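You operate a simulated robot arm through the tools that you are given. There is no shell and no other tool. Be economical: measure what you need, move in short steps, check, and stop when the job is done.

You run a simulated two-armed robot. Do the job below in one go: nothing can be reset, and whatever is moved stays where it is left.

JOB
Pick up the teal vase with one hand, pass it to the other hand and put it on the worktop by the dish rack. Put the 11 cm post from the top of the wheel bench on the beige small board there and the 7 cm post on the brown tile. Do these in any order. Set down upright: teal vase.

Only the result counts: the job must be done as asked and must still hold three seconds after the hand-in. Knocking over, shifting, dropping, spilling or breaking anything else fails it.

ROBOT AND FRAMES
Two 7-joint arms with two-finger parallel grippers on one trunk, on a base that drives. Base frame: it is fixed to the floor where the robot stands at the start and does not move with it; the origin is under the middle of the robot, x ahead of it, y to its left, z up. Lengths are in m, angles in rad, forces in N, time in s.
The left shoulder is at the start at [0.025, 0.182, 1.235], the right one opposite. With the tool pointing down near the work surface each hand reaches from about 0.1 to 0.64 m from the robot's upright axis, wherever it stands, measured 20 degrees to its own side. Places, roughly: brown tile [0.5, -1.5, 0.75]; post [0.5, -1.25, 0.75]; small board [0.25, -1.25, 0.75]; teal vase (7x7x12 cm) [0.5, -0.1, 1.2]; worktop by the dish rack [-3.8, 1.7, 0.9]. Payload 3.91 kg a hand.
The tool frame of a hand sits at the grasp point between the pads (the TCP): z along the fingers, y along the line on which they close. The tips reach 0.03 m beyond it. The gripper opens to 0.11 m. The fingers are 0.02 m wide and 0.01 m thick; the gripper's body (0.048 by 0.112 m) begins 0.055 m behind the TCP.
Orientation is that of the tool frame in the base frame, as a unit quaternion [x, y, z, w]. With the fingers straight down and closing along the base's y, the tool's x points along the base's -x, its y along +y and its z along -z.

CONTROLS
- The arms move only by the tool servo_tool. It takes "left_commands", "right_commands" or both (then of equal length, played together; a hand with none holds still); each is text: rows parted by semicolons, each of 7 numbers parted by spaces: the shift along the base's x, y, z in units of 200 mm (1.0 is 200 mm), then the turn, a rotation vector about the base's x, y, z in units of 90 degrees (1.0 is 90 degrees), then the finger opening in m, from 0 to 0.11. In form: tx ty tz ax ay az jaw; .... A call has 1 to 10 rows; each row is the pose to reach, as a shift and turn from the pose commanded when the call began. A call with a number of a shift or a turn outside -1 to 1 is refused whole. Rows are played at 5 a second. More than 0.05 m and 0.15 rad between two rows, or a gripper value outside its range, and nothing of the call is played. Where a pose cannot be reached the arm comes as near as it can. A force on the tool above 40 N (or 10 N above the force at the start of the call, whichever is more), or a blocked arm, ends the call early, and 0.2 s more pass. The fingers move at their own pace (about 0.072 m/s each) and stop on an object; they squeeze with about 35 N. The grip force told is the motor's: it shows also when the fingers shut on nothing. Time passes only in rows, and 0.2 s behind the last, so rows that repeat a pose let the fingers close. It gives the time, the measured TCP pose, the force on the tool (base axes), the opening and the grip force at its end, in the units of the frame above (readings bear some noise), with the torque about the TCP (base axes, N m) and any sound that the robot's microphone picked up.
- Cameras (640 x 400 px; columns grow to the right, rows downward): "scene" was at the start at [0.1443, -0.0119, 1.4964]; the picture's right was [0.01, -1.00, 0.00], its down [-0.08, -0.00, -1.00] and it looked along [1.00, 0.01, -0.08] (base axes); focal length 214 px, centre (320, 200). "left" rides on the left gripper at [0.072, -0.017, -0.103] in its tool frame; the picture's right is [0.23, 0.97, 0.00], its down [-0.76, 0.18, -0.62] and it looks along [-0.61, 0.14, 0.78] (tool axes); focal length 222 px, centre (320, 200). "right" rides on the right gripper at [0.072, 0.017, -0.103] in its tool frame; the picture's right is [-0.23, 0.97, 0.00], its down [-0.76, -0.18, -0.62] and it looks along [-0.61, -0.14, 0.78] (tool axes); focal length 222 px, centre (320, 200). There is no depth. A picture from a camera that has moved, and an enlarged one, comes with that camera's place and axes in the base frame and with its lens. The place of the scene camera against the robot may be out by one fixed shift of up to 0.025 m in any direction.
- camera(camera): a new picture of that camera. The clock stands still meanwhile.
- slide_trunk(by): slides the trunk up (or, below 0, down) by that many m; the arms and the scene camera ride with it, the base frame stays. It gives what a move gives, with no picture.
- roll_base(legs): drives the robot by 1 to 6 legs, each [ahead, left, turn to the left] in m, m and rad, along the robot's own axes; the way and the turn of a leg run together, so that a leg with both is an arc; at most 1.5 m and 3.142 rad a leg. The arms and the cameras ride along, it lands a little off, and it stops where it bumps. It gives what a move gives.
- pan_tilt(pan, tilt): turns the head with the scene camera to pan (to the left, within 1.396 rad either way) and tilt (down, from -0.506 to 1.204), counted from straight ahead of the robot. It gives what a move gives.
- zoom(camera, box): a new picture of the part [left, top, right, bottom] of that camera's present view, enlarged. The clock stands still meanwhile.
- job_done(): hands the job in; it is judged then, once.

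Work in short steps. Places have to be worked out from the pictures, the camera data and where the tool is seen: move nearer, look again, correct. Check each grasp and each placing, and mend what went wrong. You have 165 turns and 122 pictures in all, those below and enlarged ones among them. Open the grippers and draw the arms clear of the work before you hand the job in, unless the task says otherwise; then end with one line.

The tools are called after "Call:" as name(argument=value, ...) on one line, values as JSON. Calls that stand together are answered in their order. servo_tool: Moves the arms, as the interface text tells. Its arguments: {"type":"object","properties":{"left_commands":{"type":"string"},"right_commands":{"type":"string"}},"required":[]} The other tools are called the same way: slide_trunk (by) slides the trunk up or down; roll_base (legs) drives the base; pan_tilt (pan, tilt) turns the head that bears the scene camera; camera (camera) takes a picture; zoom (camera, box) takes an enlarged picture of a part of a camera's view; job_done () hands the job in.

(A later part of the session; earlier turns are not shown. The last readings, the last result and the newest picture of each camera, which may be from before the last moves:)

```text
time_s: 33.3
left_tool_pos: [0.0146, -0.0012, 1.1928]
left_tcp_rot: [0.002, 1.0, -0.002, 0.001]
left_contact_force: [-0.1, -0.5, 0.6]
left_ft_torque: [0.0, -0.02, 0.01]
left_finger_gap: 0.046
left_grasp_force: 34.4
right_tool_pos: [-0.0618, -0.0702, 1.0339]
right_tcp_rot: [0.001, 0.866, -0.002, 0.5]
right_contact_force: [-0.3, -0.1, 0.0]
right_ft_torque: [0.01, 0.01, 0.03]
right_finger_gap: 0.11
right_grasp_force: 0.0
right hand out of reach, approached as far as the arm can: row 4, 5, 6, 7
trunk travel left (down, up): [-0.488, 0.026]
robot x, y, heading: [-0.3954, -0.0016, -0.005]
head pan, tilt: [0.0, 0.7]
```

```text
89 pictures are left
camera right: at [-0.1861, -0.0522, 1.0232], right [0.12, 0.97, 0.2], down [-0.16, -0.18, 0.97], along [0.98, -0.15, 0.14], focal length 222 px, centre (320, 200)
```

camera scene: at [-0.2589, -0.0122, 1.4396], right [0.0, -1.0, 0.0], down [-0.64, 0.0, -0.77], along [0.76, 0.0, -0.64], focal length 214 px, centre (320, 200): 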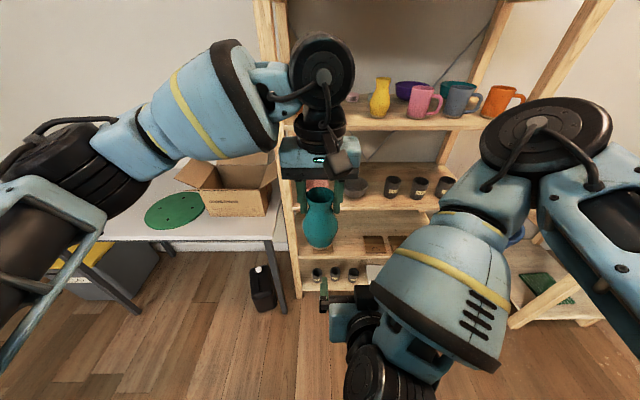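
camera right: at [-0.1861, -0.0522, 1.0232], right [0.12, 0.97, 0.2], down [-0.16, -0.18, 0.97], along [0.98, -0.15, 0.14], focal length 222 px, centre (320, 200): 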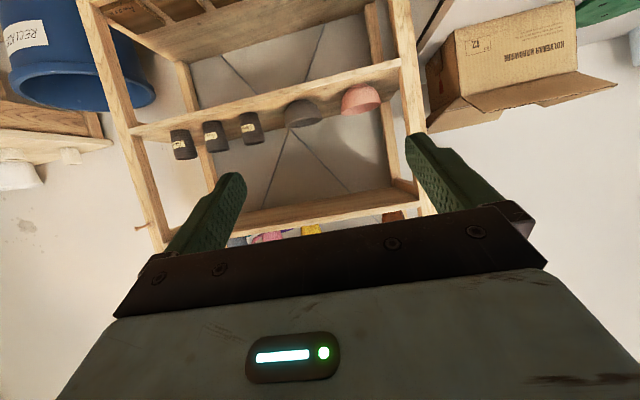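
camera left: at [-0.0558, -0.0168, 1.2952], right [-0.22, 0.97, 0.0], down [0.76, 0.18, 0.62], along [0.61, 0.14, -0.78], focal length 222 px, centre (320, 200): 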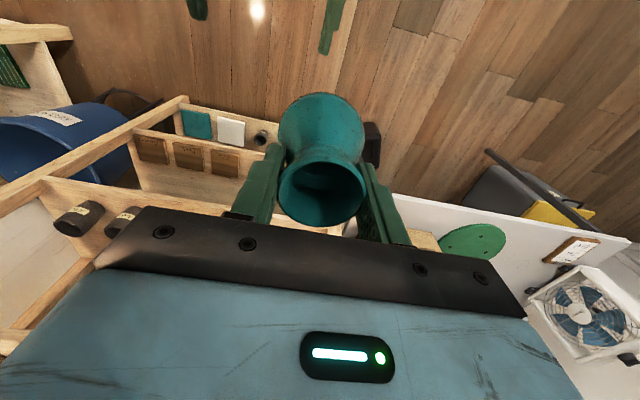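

Handover succeeded: the vase hangs upright in the left hand. I put both hands into a compact carrying pose: right hand turned down at the right, left slightly left.

Call:
servo_tool(right_commands="0.1 0 0 0 0.08 0 0.11; 0.1 -0.1 0.05 0 0.16 0 0.11; 0.1 -0.2 0.1 0 0.25 0 0.11; 0.1 -0.3 0.15 0 0.33 0 0.11; 0.05 -0.4 0.2 0 0.42 0 0.11; 0 -0.5 0.25 0 0.5 0 0.11; 0 -0.6 0.3 0 0.58 0 0.11; 0 -0.65 0.35 0 0.667 0 0.11; 0 -0.65 0.35 0 0.667 0 0.11", left_commands="0 0.1 0 0 0 0 0.02; -0.05 0.2 0 0 0 0 0.02; -0.1 0.3 0 0 0 0 0.02; -0.15 0.45 0 0 0 0 0.02; -0.2 0.6 0 0 0 0 0.02; -0.25 0.75 0 0 0 0 0.02; -0.3 0.9 0 0 0 0 0.02; -0.3 1.0 0 0 0 0 0.02; -0.3 1.0 0 0 0 0 0.02")

Call:
pan_tilt(pan=1.38, tilt=0.35)

Call:
camera(camera="scene")

Call:
pan_tilt(pan=-1.38, tilt=0.35)

Call:
camera(camera="scene")

```text
time_s: 35.3
left_tool_pos: [-0.0478, 0.2009, 1.1918]
left_tcp_rot: [0.002, 1.0, -0.001, 0.0]
left_contact_force: [-0.5, 0.7, 0.1]
left_ft_torque: [0.01, -0.02, 0.05]
left_finger_gap: 0.046
left_grasp_force: 34.7
right_tool_pos: [-0.0589, -0.1997, 1.1011]
right_tcp_rot: [0.001, 1.0, -0.002, -0.001]
right_contact_force: [-0.8, 0.2, -1.1]
right_ft_torque: [0.02, 0.0, 0.04]
right_finger_gap: 0.11
right_grasp_force: 0.1
trunk travel left (down, up): [-0.488, 0.026]
robot x, y, heading: [-0.3972, 0.0006, -0.008]
head pan, tilt: [0.0, 0.7]
```

```text
time_s: 36.8
left_tool_pos: [-0.0471, 0.201, 1.193]
left_tcp_rot: [0.002, 1.0, -0.003, 0.001]
left_contact_force: [0.0, -0.2, 0.3]
left_ft_torque: [0.03, -0.03, 0.01]
left_finger_gap: 0.0459
left_grasp_force: 35.0
right_tool_pos: [-0.0577, -0.2003, 1.1013]
right_tcp_rot: [0.001, 1.0, -0.002, 0.0]
right_contact_force: [0.2, 0.0, -0.7]
right_ft_torque: [-0.01, 0.01, -0.02]
right_finger_gap: 0.1099
right_grasp_force: 0.0
trunk travel left (down, up): [-0.488, 0.026]
robot x, y, heading: [-0.3988, 0.0007, -0.0]
head pan, tilt: [1.381, 0.351]
```

```text
88 pictures are left
camera scene: at [-0.3255, 0.079, 1.4709], right [0.98, -0.19, 0.0], down [-0.07, -0.34, -0.94], along [0.18, 0.92, -0.34], focal length 214 px, centre (320, 200)
```

scene: 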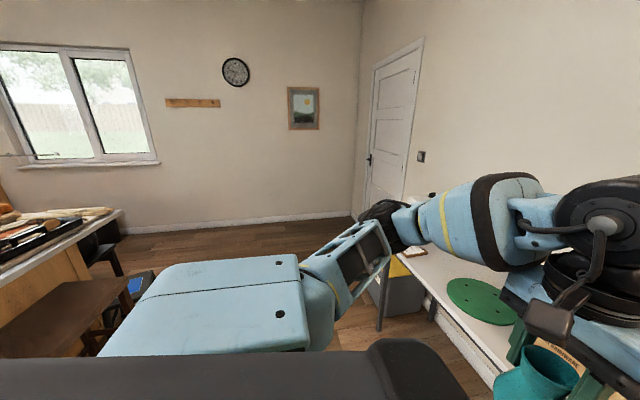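

```text
time_s: 39.3
left_tool_pos: [-0.0471, 0.1998, 1.1936]
left_tcp_rot: [0.002, 1.0, -0.002, 0.0]
left_contact_force: [0.4, -0.8, -0.3]
left_ft_torque: [0.0, -0.03, -0.02]
left_finger_gap: 0.046
left_grasp_force: 35.1
right_tool_pos: [-0.0569, -0.2008, 1.102]
right_tcp_rot: [0.001, 1.0, -0.002, 0.0]
right_contact_force: [-0.3, 0.2, 0.6]
right_ft_torque: [0.01, -0.01, -0.03]
right_finger_gap: 0.11
right_grasp_force: 0.1
trunk travel left (down, up): [-0.488, 0.026]
robot x, y, heading: [-0.3999, 0.0037, -0.006]
head pan, tilt: [-1.381, 0.351]
```

```text
87 pictures are left
camera scene: at [-0.3264, -0.1038, 1.471], right [-0.98, -0.18, 0.0], down [-0.06, 0.34, -0.94], along [0.17, -0.92, -0.34], focal length 214 px, centre (320, 200)
```

scene: 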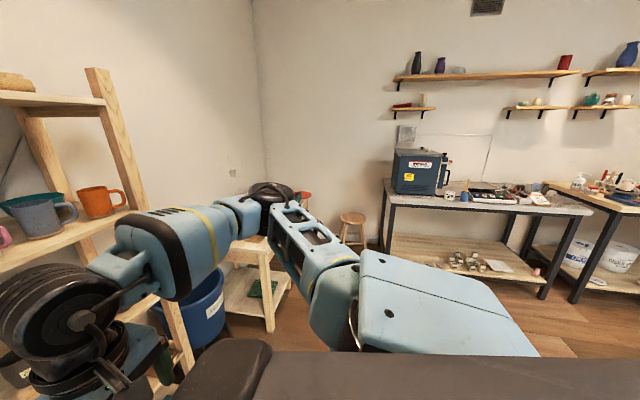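

The left side shows a tool bench behind-left. I turn the robot in place toward the worktop direction (~2.65 rad) and look where the way leads.

Call:
roll_base(legs=[[0, 0, 2.65]])

Call:
pan_tilt(pan=0, tilt=0.3)

Call:
camera(camera="scene")

```text
time_s: 45.8
left_tool_pos: [-0.7987, 0.002, 1.1934]
left_tcp_rot: [0.965, -0.261, 0.0, -0.002]
left_contact_force: [0.5, -0.8, 0.0]
left_ft_torque: [0.0, 0.04, -0.01]
left_finger_gap: 0.0461
left_grasp_force: 35.5
right_tool_pos: [-0.5883, 0.3444, 1.1015]
right_tcp_rot: [0.965, -0.261, 0.0, -0.002]
right_contact_force: [0.3, 0.2, -0.4]
right_ft_torque: [-0.02, -0.01, 0.04]
right_finger_gap: 0.1098
right_grasp_force: 0.1
trunk travel left (down, up): [-0.488, 0.026]
robot x, y, heading: [-0.397, 0.0052, 2.613]
head pan, tilt: [-1.381, 0.351]
```

```text
time_s: 47.4
left_tool_pos: [-0.7983, 0.0028, 1.1939]
left_tcp_rot: [0.965, -0.261, 0.001, -0.002]
left_contact_force: [0.1, 0.3, 0.3]
left_ft_torque: [0.0, 0.02, -0.01]
left_finger_gap: 0.0458
left_grasp_force: 34.9
right_tool_pos: [-0.5884, 0.3436, 1.1026]
right_tcp_rot: [0.966, -0.26, 0.0, -0.002]
right_contact_force: [0.1, 1.0, -0.1]
right_ft_torque: [0.02, 0.01, 0.01]
right_finger_gap: 0.1098
right_grasp_force: 0.0
trunk travel left (down, up): [-0.488, 0.026]
robot x, y, heading: [-0.3965, 0.0021, 2.611]
head pan, tilt: [0.0, 0.3]
```

```text
86 pictures are left
camera scene: at [-0.51, 0.0582, 1.4757], right [0.51, 0.86, 0.0], down [0.26, -0.15, -0.96], along [-0.82, 0.48, -0.3], focal length 214 px, centre (320, 200)
```

scene: 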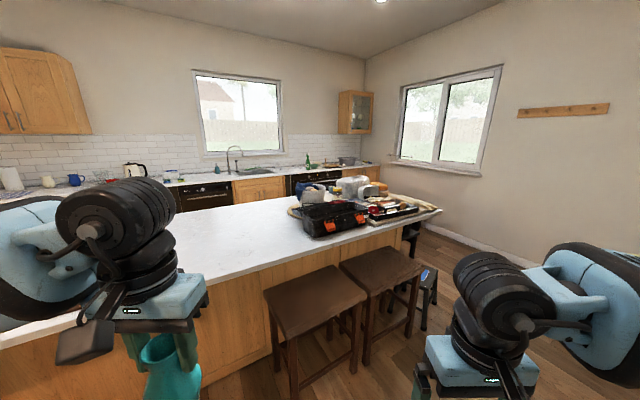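

A kitchen island stands between me and the back counter. I zoom in on the counter to find the dish rack.

Call:
zoom(camera="scene", box=[140, 110, 460, 310])

Call:
pan_tilt(pan=0.7, tilt=0.3)

Call:
camera(camera="scene")

Call:
pan_tilt(pan=-0.6, tilt=0.4)

Call:
camera(camera="scene")

```text
2.00 times, centred on (300, 210) of scene
camera zoom: at [-0.51, 0.0582, 1.4757], right [0.51, 0.86, 0.0], down [0.26, -0.15, -0.96], along [-0.82, 0.48, -0.3], focal length 429 px, centre (360, 180)
```

zoom: 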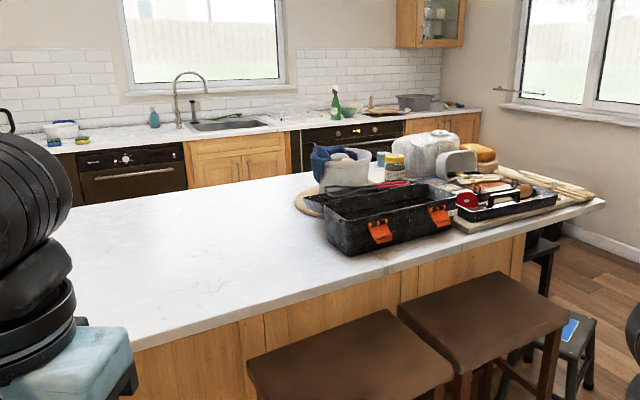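

```text
time_s: 48.4
left_tool_pos: [-0.799, 0.0039, 1.193]
left_tcp_rot: [0.965, -0.261, 0.0, -0.001]
left_contact_force: [0.2, -0.1, 0.0]
left_ft_torque: [0.0, -0.02, -0.01]
left_finger_gap: 0.0462
left_grasp_force: 34.7
right_tool_pos: [-0.5893, 0.3445, 1.1019]
right_tcp_rot: [0.965, -0.261, 0.001, -0.001]
right_contact_force: [0.5, 0.6, 0.1]
right_ft_torque: [-0.02, 0.03, 0.02]
right_finger_gap: 0.1098
right_grasp_force: 0.0
trunk travel left (down, up): [-0.488, 0.026]
robot x, y, heading: [-0.395, 0.0001, 2.615]
head pan, tilt: [0.7, 0.3]
```

```text
84 pictures are left
camera scene: at [-0.5214, -0.0048, 1.4757], right [-0.17, 0.99, 0.0], down [0.29, 0.05, -0.96], along [-0.94, -0.16, -0.3], focal length 214 px, centre (320, 200)
```

scene: 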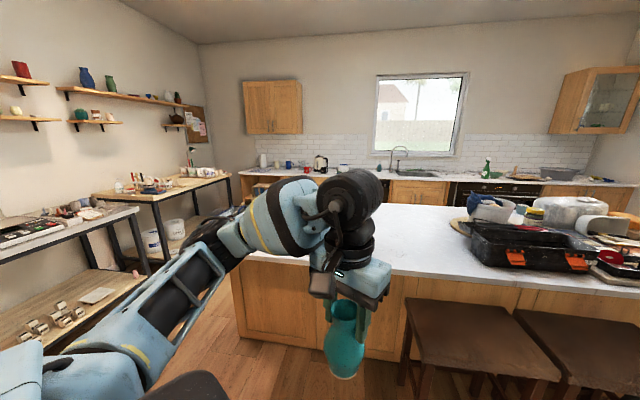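

```text
time_s: 49.9
left_tool_pos: [-0.7986, 0.0034, 1.1935]
left_tcp_rot: [0.965, -0.261, 0.001, -0.002]
left_contact_force: [-1.0, 0.4, 0.3]
left_ft_torque: [0.03, -0.01, 0.01]
left_finger_gap: 0.0459
left_grasp_force: 34.9
right_tool_pos: [-0.5887, 0.3438, 1.1018]
right_tcp_rot: [0.965, -0.261, 0.0, -0.001]
right_contact_force: [-0.3, -0.9, 0.4]
right_ft_torque: [0.01, 0.03, -0.01]
right_finger_gap: 0.1101
right_grasp_force: 0.0
trunk travel left (down, up): [-0.488, 0.026]
robot x, y, heading: [-0.3958, 0.0008, 2.612]
head pan, tilt: [-0.6, 0.4]
```

```text
83 pictures are left
camera scene: at [-0.469, 0.0947, 1.4664], right [0.9, 0.43, 0.0], down [0.17, -0.35, -0.92], along [-0.39, 0.83, -0.39], focal length 214 px, centre (320, 200)
```

scene: 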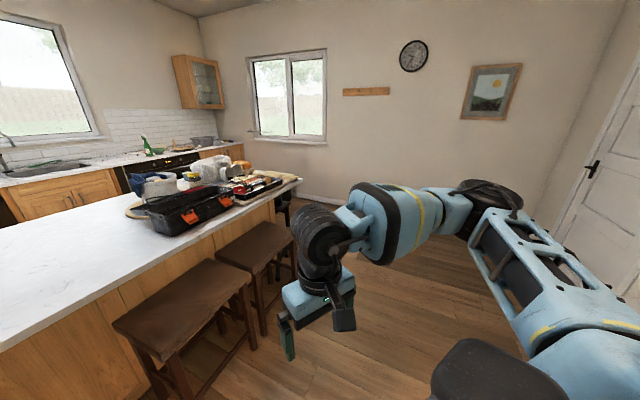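

The map so far: island spans about x −2.2…−1.36, y −0.5…1.6; pottery benches line y ≈ −1.8; the back counter front is x ≈ −3.4. I go round the island's left end; first turn to face −x and shift toward y ≈ −1.15.

Call:
roll_base(legs=[[0, 0, 0.53], [0.3, 0.6, 0], [0.0, 0.5, 0]])

Call:
pan_tilt(pan=0, tilt=0.4)

Call:
camera(camera="scene")

```text
time_s: 61.6
left_tool_pos: [-1.048, -1.3021, 1.1928]
left_tcp_rot: [1.0, -0.002, 0.0, -0.002]
left_contact_force: [0.0, -0.2, -0.1]
left_ft_torque: [0.01, 0.03, 0.0]
left_finger_gap: 0.0461
left_grasp_force: 35.2
right_tool_pos: [-1.0357, -0.8996, 1.1013]
right_tcp_rot: [1.0, -0.001, 0.0, -0.002]
right_contact_force: [-0.2, -0.3, 0.0]
right_ft_torque: [0.02, -0.01, -0.02]
right_finger_gap: 0.1099
right_grasp_force: 0.0
trunk travel left (down, up): [-0.488, 0.026]
robot x, y, heading: [-0.7015, -1.0982, 3.136]
head pan, tilt: [-0.6, 0.4]
```

```text
time_s: 62.6
left_tool_pos: [-1.0462, -1.3022, 1.1924]
left_tcp_rot: [1.0, 0.0, 0.0, -0.001]
left_contact_force: [0.2, -0.8, -0.3]
left_ft_torque: [-0.04, 0.02, 0.02]
left_finger_gap: 0.0459
left_grasp_force: 35.4
right_tool_pos: [-1.0363, -0.8996, 1.1021]
right_tcp_rot: [1.0, 0.0, 0.0, -0.002]
right_contact_force: [-0.5, -0.7, -0.8]
right_ft_torque: [-0.01, 0.02, -0.02]
right_finger_gap: 0.1101
right_grasp_force: 0.0
trunk travel left (down, up): [-0.488, 0.026]
robot x, y, heading: [-0.6992, -1.0997, 3.138]
head pan, tilt: [0.0, 0.4]
```

```text
82 pictures are left
camera scene: at [-0.8301, -1.1139, 1.4664], right [0.0, 1.0, 0.0], down [0.39, 0.0, -0.92], along [-0.92, 0.0, -0.39], focal length 214 px, centre (320, 200)
```

scene: 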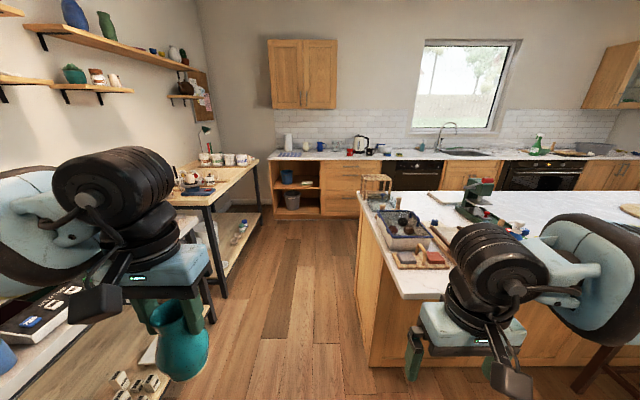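

Corridor is clear: y from −1.83 (bench) to −0.84 (island), counter front at x ≈ −3.41, island far edge −2.32. I shift to y ≈ −1.33 and drive to the aisle.

Call:
roll_base(legs=[[0, 0.23, 0], [1.1, 0, 0], [1.05, 0, 0]])

Call:
pan_tilt(pan=-1.1, tilt=0.35)

Call:
camera(camera="scene")

```text
time_s: 75.6
left_tool_pos: [-3.2163, -1.5529, 1.1931]
left_tcp_rot: [1.0, 0.008, -0.001, -0.002]
left_contact_force: [-0.4, 0.1, 0.1]
left_ft_torque: [0.0, -0.03, 0.0]
left_finger_gap: 0.0461
left_grasp_force: 35.0
right_tool_pos: [-3.2101, -1.1522, 1.1018]
right_tcp_rot: [1.0, 0.007, 0.0, -0.002]
right_contact_force: [0.4, -0.1, -0.9]
right_ft_torque: [0.01, 0.03, 0.01]
right_finger_gap: 0.1101
right_grasp_force: 0.0
trunk travel left (down, up): [-0.488, 0.026]
robot x, y, heading: [-2.8692, -1.3453, -3.125]
head pan, tilt: [0.0, 0.4]
```

```text
time_s: 76.9
left_tool_pos: [-3.2152, -1.5529, 1.1937]
left_tcp_rot: [1.0, 0.007, 0.0, -0.002]
left_contact_force: [0.4, 0.0, 0.2]
left_ft_torque: [0.0, -0.01, -0.04]
left_finger_gap: 0.0459
left_grasp_force: 35.0
right_tool_pos: [-3.2107, -1.153, 1.102]
right_tcp_rot: [1.0, 0.008, 0.0, -0.002]
right_contact_force: [0.6, -0.2, 0.0]
right_ft_torque: [0.02, -0.02, -0.02]
right_finger_gap: 0.1102
right_grasp_force: 0.1
trunk travel left (down, up): [-0.488, 0.026]
robot x, y, heading: [-2.8691, -1.3479, -3.126]
head pan, tilt: [-1.1, 0.351]
```

```text
81 pictures are left
camera scene: at [-2.9516, -1.2788, 1.471], right [0.88, 0.47, 0.0], down [0.16, -0.3, -0.94], along [-0.44, 0.83, -0.34], focal length 214 px, centre (320, 200)
```

scene: 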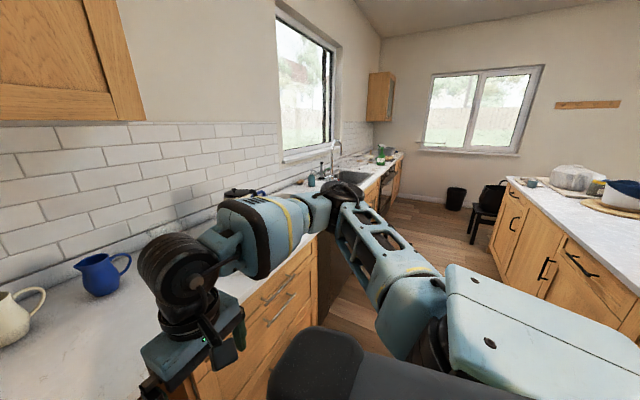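

The aisle is clear. I strafe right along the counter 1.5 m and look again.

Call:
roll_base(legs=[[0, 0, -0.017], [0, -1.4, 0], [0, -1.1, 0]])

Call:
pan_tilt(pan=-0.6, tilt=0.4)

Call:
camera(camera="scene")

```text
time_s: 99.6
left_tool_pos: [-3.1567, 1.01, 1.1925]
left_tcp_rot: [1.0, -0.019, -0.001, -0.001]
left_contact_force: [0.3, -0.8, -0.6]
left_ft_torque: [-0.01, -0.01, 0.01]
left_finger_gap: 0.046
left_grasp_force: 35.0
right_tool_pos: [-3.1328, 1.4093, 1.1023]
right_tcp_rot: [1.0, -0.018, 0.0, -0.002]
right_contact_force: [-0.1, 0.3, -0.4]
right_ft_torque: [-0.01, -0.01, 0.01]
right_finger_gap: 0.1098
right_grasp_force: 0.1
trunk travel left (down, up): [-0.488, 0.026]
robot x, y, heading: [-2.8016, 1.2015, 3.099]
head pan, tilt: [-1.1, 0.351]
```

```text
time_s: 100.6
left_tool_pos: [-3.1559, 1.011, 1.194]
left_tcp_rot: [1.0, -0.019, 0.0, -0.002]
left_contact_force: [1.6, -0.9, -0.4]
left_ft_torque: [0.0, 0.03, -0.03]
left_finger_gap: 0.0459
left_grasp_force: 35.1
right_tool_pos: [-3.1313, 1.4098, 1.1018]
right_tcp_rot: [1.0, -0.018, 0.0, -0.001]
right_contact_force: [0.1, 0.6, 0.7]
right_ft_torque: [0.01, -0.01, 0.01]
right_finger_gap: 0.11
right_grasp_force: 0.1
trunk travel left (down, up): [-0.488, 0.026]
robot x, y, heading: [-2.8037, 1.1974, 3.107]
head pan, tilt: [-0.6, 0.4]
```

```text
80 pictures are left
camera scene: at [-2.9139, 1.2413, 1.4664], right [0.6, 0.8, 0.0], down [0.31, -0.23, -0.92], along [-0.74, 0.55, -0.39], focal length 214 px, centre (320, 200)
```

scene: 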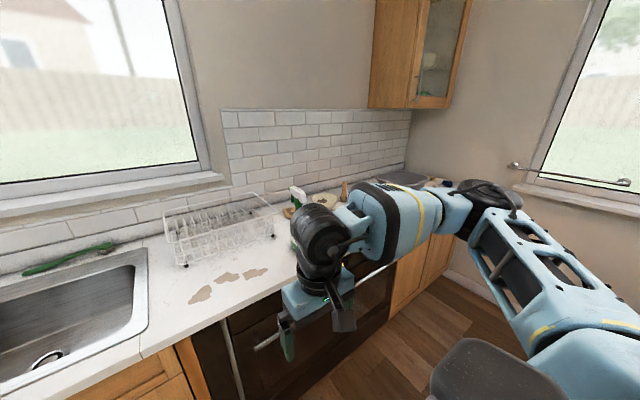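

The dish rack is at roughly x −3.8, y 1.2–1.6, with free worktop to its right. I strafe to y ≈1.93 and look at that spot.

Call:
roll_base(legs=[[0, 0, 0.04], [0, -0.73, 0]])

Call:
pan_tilt(pan=0.1, tilt=0.5)

Call:
camera(camera="scene")

```text
time_s: 107.8
left_tool_pos: [-3.1488, 1.7319, 1.1936]
left_tcp_rot: [1.0, 0.002, 0.0, -0.002]
left_contact_force: [0.0, -0.1, 0.7]
left_ft_torque: [-0.01, 0.01, -0.02]
left_finger_gap: 0.0457
left_grasp_force: 34.4
right_tool_pos: [-3.1412, 2.134, 1.1022]
right_tcp_rot: [1.0, 0.003, 0.0, -0.002]
right_contact_force: [0.2, 1.0, 0.6]
right_ft_torque: [-0.02, -0.05, 0.01]
right_finger_gap: 0.11
right_grasp_force: 0.2
trunk travel left (down, up): [-0.488, 0.026]
robot x, y, heading: [-2.8013, 1.9359, -3.143]
head pan, tilt: [-0.6, 0.4]
```

```text
time_s: 108.9
left_tool_pos: [-3.1486, 1.7318, 1.1923]
left_tcp_rot: [1.0, 0.001, 0.0, -0.002]
left_contact_force: [-0.6, 0.1, -0.2]
left_ft_torque: [-0.02, 0.03, -0.01]
left_finger_gap: 0.0459
left_grasp_force: 34.8
right_tool_pos: [-3.1411, 2.1339, 1.1008]
right_tcp_rot: [1.0, 0.003, 0.0, -0.001]
right_contact_force: [-0.6, 0.0, -0.5]
right_ft_torque: [0.01, -0.01, -0.01]
right_finger_gap: 0.1101
right_grasp_force: 0.1
trunk travel left (down, up): [-0.488, 0.026]
robot x, y, heading: [-2.7986, 1.9344, -3.142]
head pan, tilt: [0.099, 0.499]
```

```text
79 pictures are left
camera scene: at [-2.9315, 1.912, 1.4573], right [-0.1, 0.99, 0.0], down [0.48, 0.05, -0.88], along [-0.87, -0.09, -0.48], focal length 214 px, centre (320, 200)
```

scene: 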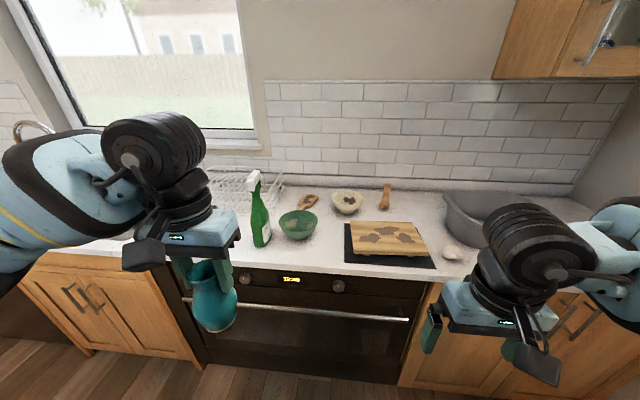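

Spray bottle and a green bowl occupy the spot right of the rack, while the area in front of the rack looks free. I move nearer, to about (−3.05, 1.70), keeping both hands above the counter clear of the bottle.

Call:
roll_base(legs=[[0, 0.24, 0], [0.25, 0, 0]])

Call:
pan_tilt(pan=0.15, tilt=0.6)

Call:
camera(camera="scene")

Call:
camera(camera="left")

```text
time_s: 113.0
left_tool_pos: [-3.4016, 1.4962, 1.1931]
left_tcp_rot: [1.0, -0.001, 0.0, -0.001]
left_contact_force: [0.0, -0.2, 0.3]
left_ft_torque: [-0.02, 0.0, -0.03]
left_finger_gap: 0.0457
left_grasp_force: 34.9
right_tool_pos: [-3.3915, 1.8969, 1.1018]
right_tcp_rot: [1.0, 0.0, 0.0, -0.002]
right_contact_force: [1.0, 0.5, 0.0]
right_ft_torque: [-0.01, -0.02, 0.03]
right_finger_gap: 0.1101
right_grasp_force: 0.0
trunk travel left (down, up): [-0.488, 0.026]
robot x, y, heading: [-3.0518, 1.6988, 3.136]
head pan, tilt: [0.099, 0.499]
```

```text
time_s: 113.7
left_tool_pos: [-3.4024, 1.4959, 1.193]
left_tcp_rot: [1.0, 0.001, -0.001, -0.002]
left_contact_force: [-0.1, 0.2, 0.4]
left_ft_torque: [0.0, 0.01, -0.02]
left_finger_gap: 0.0457
left_grasp_force: 35.0
right_tool_pos: [-3.3917, 1.8972, 1.1021]
right_tcp_rot: [1.0, 0.001, 0.0, -0.002]
right_contact_force: [0.1, -0.3, 0.1]
right_ft_torque: [0.01, 0.01, 0.02]
right_finger_gap: 0.1098
right_grasp_force: 0.0
trunk travel left (down, up): [-0.488, 0.026]
robot x, y, heading: [-3.0547, 1.6941, 3.143]
head pan, tilt: [0.15, 0.6]
```

```text
78 pictures are left
camera scene: at [-3.1803, 1.6703, 1.4481], right [-0.15, 0.99, 0.0], down [0.56, 0.08, -0.82], along [-0.82, -0.12, -0.57], focal length 214 px, centre (320, 200)
```

scene: 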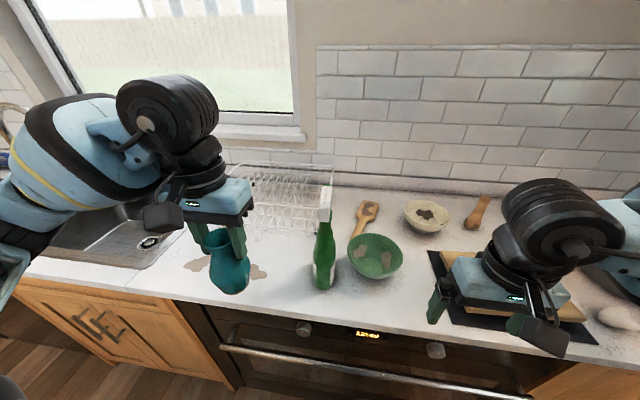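

```text
77 pictures are left
camera left: at [-3.3279, 1.5127, 1.2953], right [0.23, -0.97, 0.0], down [-0.76, -0.18, 0.62], along [-0.61, -0.14, -0.78], focal length 222 px, centre (320, 200)
```

left: 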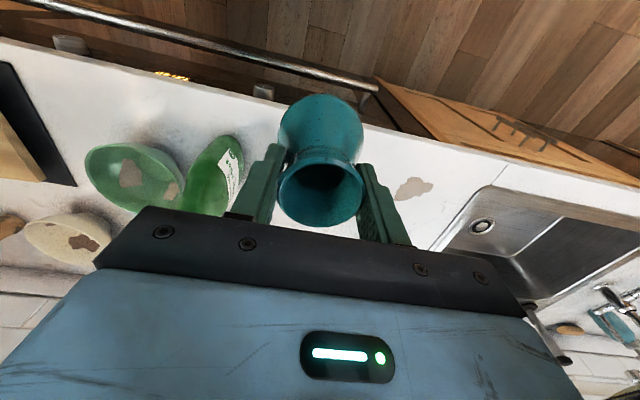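

The spot in front of the rack at about (−3.64, 1.485) is free. I move the vase over it, staying high.

Call:
servo_tool(left_commands="-0.2 0 0 0 0 0 0.02; -0.4 0 0 0 0 0 0.02; -0.6 -0.03 -0.1 0 0 0 0.02; -0.8 -0.05 -0.2 0 0 0 0.02; -0.95 -0.05 -0.3 0 0 0 0.02; -0.95 -0.05 -0.3 0 0 0 0.02")

Call:
camera(camera="scene")

Call:
camera(camera="left")

```text
time_s: 115.1
left_tool_pos: [-3.5936, 1.4859, 1.1325]
left_tcp_rot: [1.0, 0.0, 0.0, -0.001]
left_contact_force: [-0.1, 0.2, 0.6]
left_ft_torque: [0.0, -0.01, 0.02]
left_finger_gap: 0.0459
left_grasp_force: 35.5
right_tool_pos: [-3.3916, 1.8958, 1.1021]
right_tcp_rot: [1.0, 0.0, 0.0, -0.002]
right_contact_force: [0.0, -0.1, 0.2]
right_ft_torque: [-0.04, -0.01, 0.03]
right_finger_gap: 0.1099
right_grasp_force: 0.0
trunk travel left (down, up): [-0.488, 0.026]
robot x, y, heading: [-3.0556, 1.695, 3.14]
head pan, tilt: [0.15, 0.6]
```

```text
76 pictures are left
camera scene: at [-3.1794, 1.67, 1.4483], right [-0.15, 0.99, 0.0], down [0.56, 0.08, -0.83], along [-0.82, -0.12, -0.56], focal length 214 px, centre (320, 200)
```

scene: 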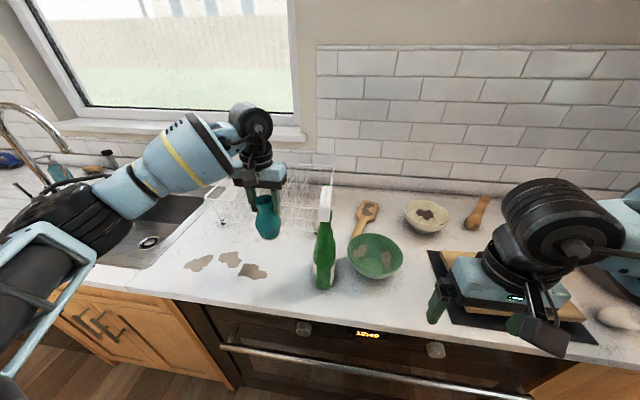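

```text
75 pictures are left
camera left: at [-3.5189, 1.5022, 1.2347], right [0.23, -0.97, 0.0], down [-0.76, -0.18, 0.62], along [-0.61, -0.14, -0.78], focal length 222 px, centre (320, 200)
```

left: 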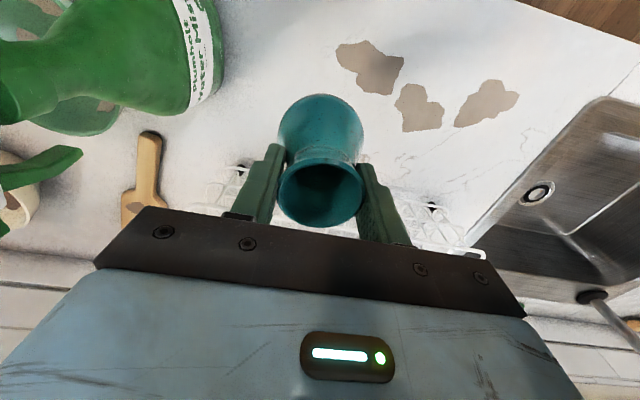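

Rack feet are at x ≈ −3.74; I set the vase at (−3.62, 1.485). I lower to about 1 cm above the expected contact.

Call:
servo_tool(left_commands="-0.13 0 -0.15 0 0 0 0.02; -0.13 0 -0.3 0 0 0 0.02; -0.13 0 -0.45 0 0 0 0.02; -0.13 0 -0.57 0 0 0 0.02; -0.13 0 -0.57 0 0 0 0.02")

Call:
zoom(camera="scene", box=[160, 150, 400, 300])

```text
time_s: 116.3
left_tool_pos: [-3.6184, 1.4861, 1.0174]
left_tcp_rot: [1.0, -0.001, 0.0, -0.002]
left_contact_force: [0.0, 0.0, -0.4]
left_ft_torque: [0.02, 0.04, -0.04]
left_finger_gap: 0.0461
left_grasp_force: 35.8
right_tool_pos: [-3.3914, 1.8965, 1.102]
right_tcp_rot: [1.0, 0.001, 0.0, -0.002]
right_contact_force: [-0.6, -0.3, -0.3]
right_ft_torque: [-0.03, -0.03, -0.01]
right_finger_gap: 0.1099
right_grasp_force: 0.1
trunk travel left (down, up): [-0.488, 0.026]
robot x, y, heading: [-3.0548, 1.6952, 3.138]
head pan, tilt: [0.15, 0.6]
```

```text
2.67 times, centred on (280, 225) of scene
camera zoom: at [-3.1796, 1.6703, 1.4483], right [-0.15, 0.99, 0.0], down [0.56, 0.08, -0.83], along [-0.82, -0.12, -0.56], focal length 572 px, centre (427, 133)
```

zoom: 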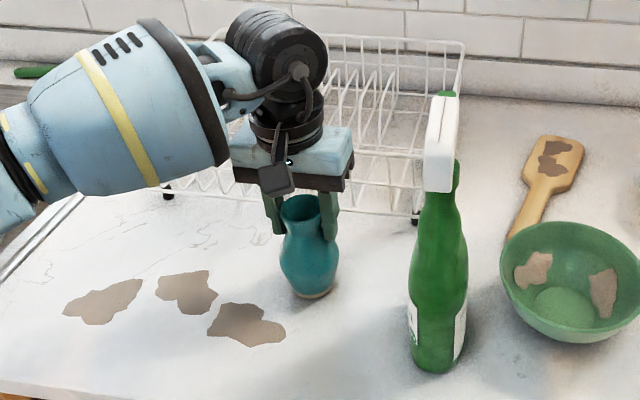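

It hangs just above the worktop, clear of the rack, bottle and patches. I lower in small steps, watching the force.

Call:
servo_tool(left_commands="0 0 -0.02 0 0 0 0.02; 0 0 -0.04 0 0 0 0.02; 0 0 -0.05 0 0 0 0.02")

Call:
servo_tool(left_commands="0 0 -0.01 0 0 0 0.02; 0 0 -0.02 0 0 0 0.02; 0 0 -0.02 0 0 0 0.02")

```text
time_s: 117.1
left_tool_pos: [-3.6184, 1.4847, 1.0159]
left_tcp_rot: [1.0, 0.0, -0.006, -0.001]
left_contact_force: [0.5, -4.6, 33.6]
left_ft_torque: [-0.71, 0.02, -0.01]
left_finger_gap: 0.0458
left_grasp_force: 34.9
right_tool_pos: [-3.3897, 1.8962, 1.1042]
right_tcp_rot: [1.0, 0.001, -0.003, -0.002]
right_contact_force: [0.2, 0.2, -1.1]
right_ft_torque: [0.03, -0.02, 0.01]
right_finger_gap: 0.11
right_grasp_force: 0.0
trunk travel left (down, up): [-0.488, 0.026]
robot x, y, heading: [-3.0544, 1.6956, 3.142]
head pan, tilt: [0.15, 0.6]
```

```text
time_s: 117.6
left_tool_pos: [-3.6177, 1.4857, 1.0149]
left_tcp_rot: [1.0, 0.001, -0.006, -0.004]
left_contact_force: [9.4, -2.0, 23.1]
left_ft_torque: [-0.59, -0.97, 0.16]
left_finger_gap: 0.0459
left_grasp_force: 34.6
right_tool_pos: [-3.3905, 1.8961, 1.1011]
right_tcp_rot: [1.0, 0.001, -0.001, -0.003]
right_contact_force: [-0.1, 0.1, -0.2]
right_ft_torque: [0.01, 0.06, -0.02]
right_finger_gap: 0.11
right_grasp_force: 0.0
trunk travel left (down, up): [-0.488, 0.026]
robot x, y, heading: [-3.054, 1.6946, 3.141]
head pan, tilt: [0.15, 0.6]
stopped in row 2 (left hand): the force on the tool passed its limit at 45 N (the readings are from after the stop); the commanded pose is now the measured one
```

It is resting on the worktop already. I ease off a little and read the force.

Call:
servo_tool(left_commands="0 0 0.005 0 0 0 0.02; 0 0 0.005 0 0 0 0.02")

Call:
zoom(camera="scene", box=[220, 190, 340, 265])

```text
time_s: 118.2
left_tool_pos: [-3.618, 1.4854, 1.015]
left_tcp_rot: [1.0, 0.0, -0.005, -0.003]
left_contact_force: [9.4, -1.9, 25.7]
left_ft_torque: [-0.52, -0.91, 0.12]
left_finger_gap: 0.0461
left_grasp_force: 34.5
right_tool_pos: [-3.3886, 1.8979, 1.1026]
right_tcp_rot: [1.0, 0.001, -0.002, -0.002]
right_contact_force: [0.5, -0.1, -0.1]
right_ft_torque: [0.02, 0.02, 0.0]
right_finger_gap: 0.1101
right_grasp_force: 0.0
trunk travel left (down, up): [-0.488, 0.026]
robot x, y, heading: [-3.0537, 1.6968, 3.138]
head pan, tilt: [0.15, 0.6]
```

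```text
5.33 times, centred on (280, 228) of scene
camera zoom: at [-3.1762, 1.6709, 1.4486], right [-0.15, 0.99, 0.0], down [0.56, 0.08, -0.83], along [-0.82, -0.12, -0.56], focal length 1144 px, centre (533, 53)
```

zoom: 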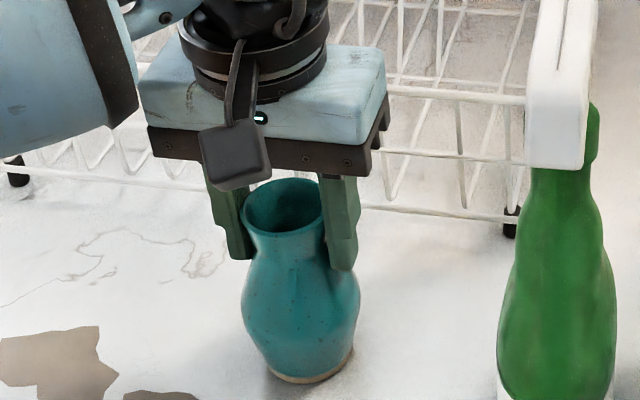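

Still loaded at ~25 N; I raise a few millimetres more until the load is small.

Call:
servo_tool(left_commands="0 0 0.008 0 0 0 0.02; 0 0 0.015 0 0 0 0.02; 0 0 0.015 0 0 0 0.02")

```text
time_s: 119.0
left_tool_pos: [-3.62, 1.485, 1.0154]
left_tcp_rot: [1.0, 0.0, -0.004, -0.002]
left_contact_force: [4.7, 1.1, 9.7]
left_ft_torque: [-0.04, -0.35, 0.0]
left_finger_gap: 0.0462
left_grasp_force: 34.7
right_tool_pos: [-3.3905, 1.897, 1.1022]
right_tcp_rot: [1.0, 0.0, 0.0, -0.002]
right_contact_force: [0.2, -0.7, 0.4]
right_ft_torque: [-0.02, -0.02, -0.02]
right_finger_gap: 0.11
right_grasp_force: 0.0
trunk travel left (down, up): [-0.488, 0.026]
robot x, y, heading: [-3.053, 1.6942, 3.144]
head pan, tilt: [0.15, 0.6]
```

Nearly unloaded (10 N). I open the left gripper moderately.

Call:
servo_tool(left_commands="0 0 0.005 0 0 0 0.05; 0 0 0.005 0 0 0 0.06; 0 0 0.005 0 0 0 0.075; 0 0 0.005 0 0 0 0.075")

Call:
zoom(camera="scene", box=[220, 190, 340, 265])

```text
time_s: 120.0
left_tool_pos: [-3.6198, 1.4847, 1.0159]
left_tcp_rot: [1.0, 0.001, -0.004, -0.003]
left_contact_force: [-0.7, 0.5, 0.6]
left_ft_torque: [0.01, -0.02, 0.04]
left_finger_gap: 0.0748
left_grasp_force: 0.0
right_tool_pos: [-3.3919, 1.8964, 1.1015]
right_tcp_rot: [1.0, 0.001, 0.001, -0.001]
right_contact_force: [0.2, 0.2, 0.4]
right_ft_torque: [-0.02, -0.02, -0.02]
right_finger_gap: 0.1098
right_grasp_force: 0.1
trunk travel left (down, up): [-0.488, 0.026]
robot x, y, heading: [-3.051, 1.6969, 3.141]
head pan, tilt: [0.15, 0.6]
```

```text
5.33 times, centred on (280, 228) of scene
camera zoom: at [-3.1796, 1.6703, 1.4482], right [-0.15, 0.99, 0.0], down [0.56, 0.08, -0.83], along [-0.82, -0.12, -0.56], focal length 1144 px, centre (533, 53)
```

zoom: 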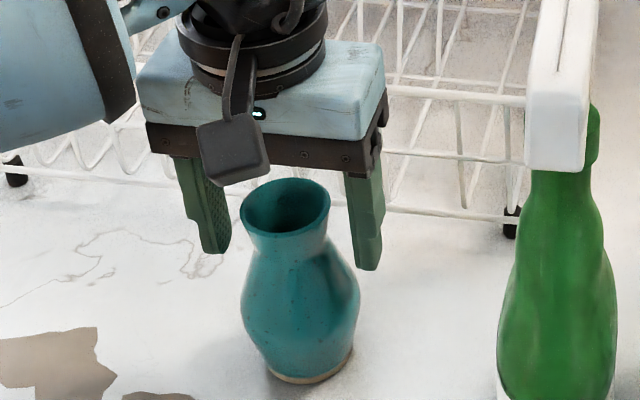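

The vase stands free and upright. I raise the hand straight up, then pull it back.

Call:
servo_tool(left_commands="0 0 0.2 0 0 0 0.075; 0 0 0.4 0 0 0 0.075; 0 0 0.6 0 0 0 0.075; 0 0 0.8 0 0 0 0.075; 0.2 0 0.85 0 0 0 0.075; 0.4 0 0.85 0 0 0 0.075; 0.6 0 0.85 0 0 0 0.075; 0.8 0 0.85 0 0 0 0.075; 1.0 0 0.85 0 0 0 0.075")

Call:
zoom(camera="scene", box=[160, 150, 400, 300])

```text
time_s: 122.0
left_tool_pos: [-3.4209, 1.4825, 1.1852]
left_tcp_rot: [1.0, 0.0, -0.006, -0.003]
left_contact_force: [0.8, 0.7, 0.1]
left_ft_torque: [-0.02, 0.0, 0.0]
left_finger_gap: 0.0749
left_grasp_force: 0.1
right_tool_pos: [-3.392, 1.8968, 1.1021]
right_tcp_rot: [1.0, 0.001, 0.0, -0.001]
right_contact_force: [-0.4, -1.0, 0.3]
right_ft_torque: [-0.01, -0.01, 0.01]
right_finger_gap: 0.1098
right_grasp_force: 0.0
trunk travel left (down, up): [-0.488, 0.026]
robot x, y, heading: [-3.0517, 1.6961, 3.143]
head pan, tilt: [0.15, 0.6]
```

```text
2.67 times, centred on (280, 225) of scene
camera zoom: at [-3.1789, 1.67, 1.4483], right [-0.15, 0.99, 0.0], down [0.56, 0.08, -0.83], along [-0.82, -0.12, -0.56], focal length 572 px, centre (427, 133)
```

zoom: 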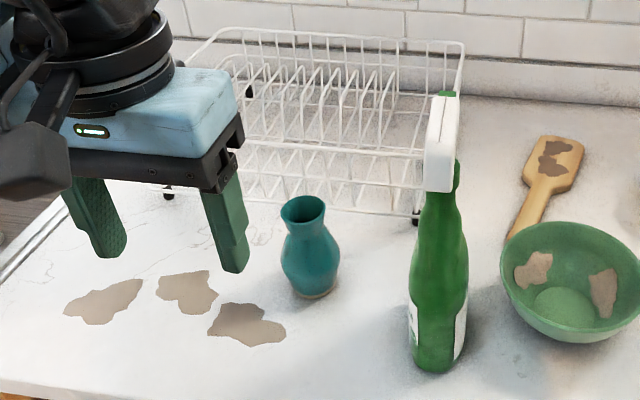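

The vase stands upright by the rack. Now back out and retrace along the aisle to the corridor.

Call:
roll_base(legs=[[-0.22, 0, 0], [0, 1.5, 0]])

Call:
roll_base(legs=[[0, 1.4, 0]])

```text
time_s: 136.4
left_tool_pos: [-3.2085, 0.0094, 1.187]
left_tcp_rot: [1.0, -0.001, -0.004, -0.002]
left_contact_force: [-0.1, -0.4, 0.1]
left_ft_torque: [0.02, 0.02, -0.02]
left_finger_gap: 0.0751
left_grasp_force: 0.1
right_tool_pos: [-3.1757, 0.4232, 1.1028]
right_tcp_rot: [1.0, -0.001, 0.0, -0.002]
right_contact_force: [0.4, -0.3, -0.3]
right_ft_torque: [-0.02, -0.02, 0.02]
right_finger_gap: 0.11
right_grasp_force: 0.0
trunk travel left (down, up): [-0.488, 0.026]
robot x, y, heading: [-2.8393, 0.2187, 3.136]
head pan, tilt: [0.15, 0.6]
```

```text
time_s: 149.1
left_tool_pos: [-3.2134, -1.4269, 1.1856]
left_tcp_rot: [1.0, 0.0, -0.004, -0.003]
left_contact_force: [-0.6, 0.4, 0.8]
left_ft_torque: [0.03, 0.01, 0.02]
left_finger_gap: 0.075
left_grasp_force: 0.1
right_tool_pos: [-3.1844, -1.0124, 1.103]
right_tcp_rot: [1.0, -0.001, -0.001, -0.002]
right_contact_force: [0.3, -0.1, 0.4]
right_ft_torque: [-0.02, 0.01, 0.0]
right_finger_gap: 0.1098
right_grasp_force: 0.1
trunk travel left (down, up): [-0.488, 0.026]
robot x, y, heading: [-2.8428, -1.2143, 3.139]
head pan, tilt: [0.15, 0.6]
```

On track. I shift to the corridor centre and back up to x ≈ −0.75.

Call:
roll_base(legs=[[0, 0.12, 0], [-1.1, 0, 0], [-1.0, 0, 0]])

Call:
pan_tilt(pan=1.38, tilt=0.5)

Call:
camera(camera="scene")

```text
time_s: 160.9
left_tool_pos: [-1.1166, -1.5446, 1.1857]
left_tcp_rot: [1.0, -0.003, -0.005, -0.003]
left_contact_force: [0.7, -0.5, 0.1]
left_ft_torque: [0.02, 0.0, -0.01]
left_finger_gap: 0.0749
left_grasp_force: 0.0
right_tool_pos: [-1.0826, -1.1297, 1.1022]
right_tcp_rot: [1.0, -0.003, 0.0, -0.002]
right_contact_force: [0.0, -0.6, 0.2]
right_ft_torque: [-0.04, 0.0, -0.02]
right_finger_gap: 0.1101
right_grasp_force: 0.2
trunk travel left (down, up): [-0.488, 0.026]
robot x, y, heading: [-0.7427, -1.3345, 3.134]
head pan, tilt: [0.15, 0.6]
```

```text
time_s: 162.3
left_tool_pos: [-1.1153, -1.5461, 1.1852]
left_tcp_rot: [1.0, -0.004, -0.005, -0.002]
left_contact_force: [-1.1, 0.2, -0.4]
left_ft_torque: [-0.02, 0.04, -0.02]
left_finger_gap: 0.0751
left_grasp_force: 0.2
right_tool_pos: [-1.0821, -1.1307, 1.1018]
right_tcp_rot: [1.0, -0.003, 0.0, -0.001]
right_contact_force: [-0.8, 0.0, 0.7]
right_ft_torque: [0.01, -0.01, 0.02]
right_finger_gap: 0.1102
right_grasp_force: 0.1
trunk travel left (down, up): [-0.488, 0.026]
robot x, y, heading: [-0.7446, -1.3341, 3.134]
head pan, tilt: [1.381, 0.499]
```

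```text
70 pictures are left
camera scene: at [-0.8025, -1.4355, 1.4573], right [-0.98, 0.2, 0.0], down [0.1, 0.47, -0.88], along [-0.17, -0.86, -0.48], focal length 214 px, centre (320, 200)
```

scene: 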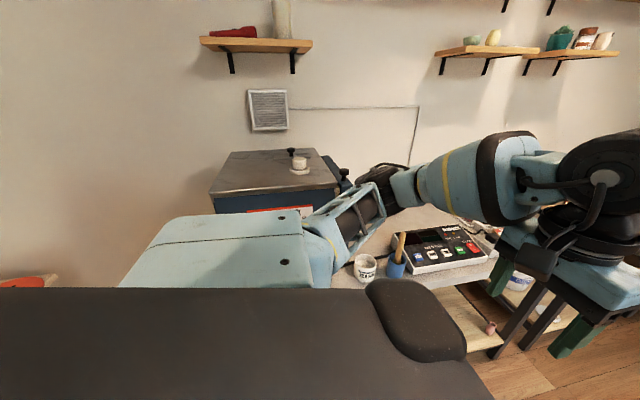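

Bench items are near my left, so I shift 0.25 m away from them before turning (via +y) to face +x.

Call:
roll_base(legs=[[0, -0.25, 0], [0, 0, -1.6], [0, 0, -1.53]])

Call:
pan_tilt(pan=0, tilt=0.5)

Call:
camera(camera="scene")

```text
time_s: 172.8
left_tool_pos: [-0.3681, -0.8765, 1.1862]
left_tcp_rot: [0.013, 1.0, -0.003, 0.004]
left_contact_force: [0.0, 0.2, -0.2]
left_ft_torque: [-0.03, -0.03, 0.02]
left_finger_gap: 0.075
left_grasp_force: 0.1
right_tool_pos: [-0.4105, -1.2882, 1.1027]
right_tcp_rot: [0.014, 1.0, -0.001, 0.001]
right_contact_force: [0.6, -0.1, 0.2]
right_ft_torque: [0.05, -0.05, -0.03]
right_finger_gap: 0.1099
right_grasp_force: 0.0
trunk travel left (down, up): [-0.488, 0.026]
robot x, y, heading: [-0.7398, -1.0769, -0.03]
head pan, tilt: [1.381, 0.499]
```

```text
time_s: 174.3
left_tool_pos: [-0.367, -0.8754, 1.1859]
left_tcp_rot: [0.015, 1.0, -0.003, 0.004]
left_contact_force: [0.1, 0.3, -0.2]
left_ft_torque: [-0.03, 0.02, -0.04]
left_finger_gap: 0.0752
left_grasp_force: 0.0
right_tool_pos: [-0.4109, -1.2889, 1.1026]
right_tcp_rot: [0.014, 1.0, -0.002, 0.0]
right_contact_force: [-0.4, 0.0, 0.0]
right_ft_torque: [0.0, 0.0, 0.0]
right_finger_gap: 0.1099
right_grasp_force: 0.1
trunk travel left (down, up): [-0.488, 0.026]
robot x, y, heading: [-0.741, -1.0761, -0.03]
head pan, tilt: [0.0, 0.499]
```

```text
69 pictures are left
camera scene: at [-0.5994, -1.0957, 1.4573], right [-0.03, -1.0, 0.0], down [-0.48, 0.01, -0.88], along [0.88, -0.03, -0.48], focal length 214 px, centre (320, 200)
```

scene: 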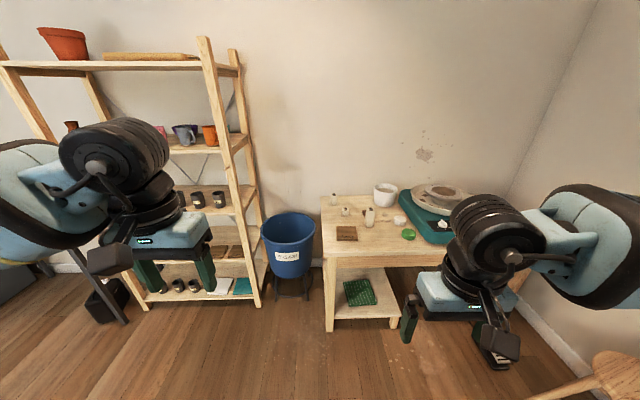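

The wheel bench comes into view: board, several small posts and the pottery wheel. I zoom in.

Call:
zoom(camera="scene", box=[300, 165, 460, 265])

```text
4.00 times, centred on (380, 215) of scene
camera zoom: at [-0.5994, -1.0957, 1.4573], right [-0.03, -1.0, 0.0], down [-0.48, 0.01, -0.88], along [0.88, -0.03, -0.48], focal length 858 px, centre (80, 140)
```

zoom: 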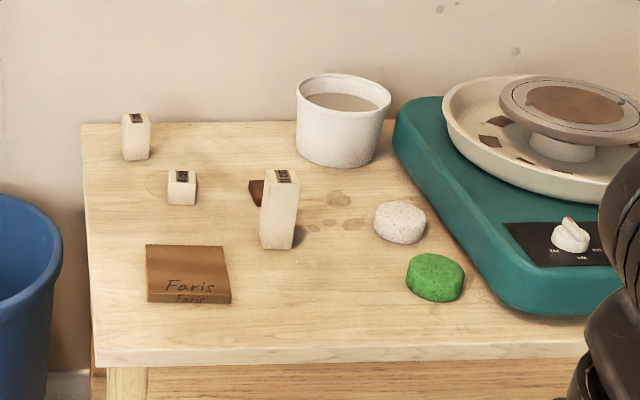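

Estimated: tall post (11 cm?) at (0.38, −1.41), mid post (7 cm?) at (0.63, −1.23), small cube (0.49, −1.29), beige/“Faris” board (0.32, −1.27), tile partly hidden near (0.53, −1.41); bench front edge x ≈0.16. I look straight down to see how far my base sticks out.

Call:
pan_tilt(pan=0, tilt=1.2)

Call:
camera(camera="scene")

```text
time_s: 175.4
left_tool_pos: [-0.3676, -0.8756, 1.1869]
left_tcp_rot: [0.014, 1.0, -0.002, 0.004]
left_contact_force: [-1.0, 0.0, -0.7]
left_ft_torque: [0.01, 0.01, 0.01]
left_finger_gap: 0.075
left_grasp_force: 0.0
right_tool_pos: [-0.4103, -1.2887, 1.1017]
right_tcp_rot: [0.014, 1.0, -0.003, 0.0]
right_contact_force: [0.0, 0.6, 0.1]
right_ft_torque: [-0.02, 0.02, -0.02]
right_finger_gap: 0.11
right_grasp_force: 0.0
trunk travel left (down, up): [-0.488, 0.026]
robot x, y, heading: [-0.7416, -1.0745, -0.032]
head pan, tilt: [0.0, 1.201]
```

```text
67 pictures are left
camera scene: at [-0.6344, -1.0947, 1.4036], right [-0.03, -1.0, 0.0], down [-0.93, 0.03, -0.36], along [0.36, -0.01, -0.93], focal length 214 px, centre (320, 200)
```

scene: 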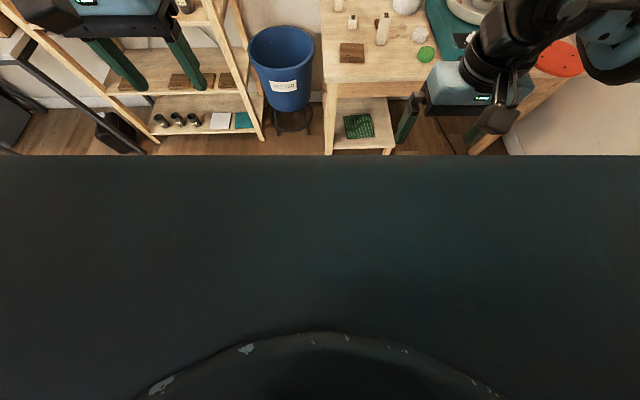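

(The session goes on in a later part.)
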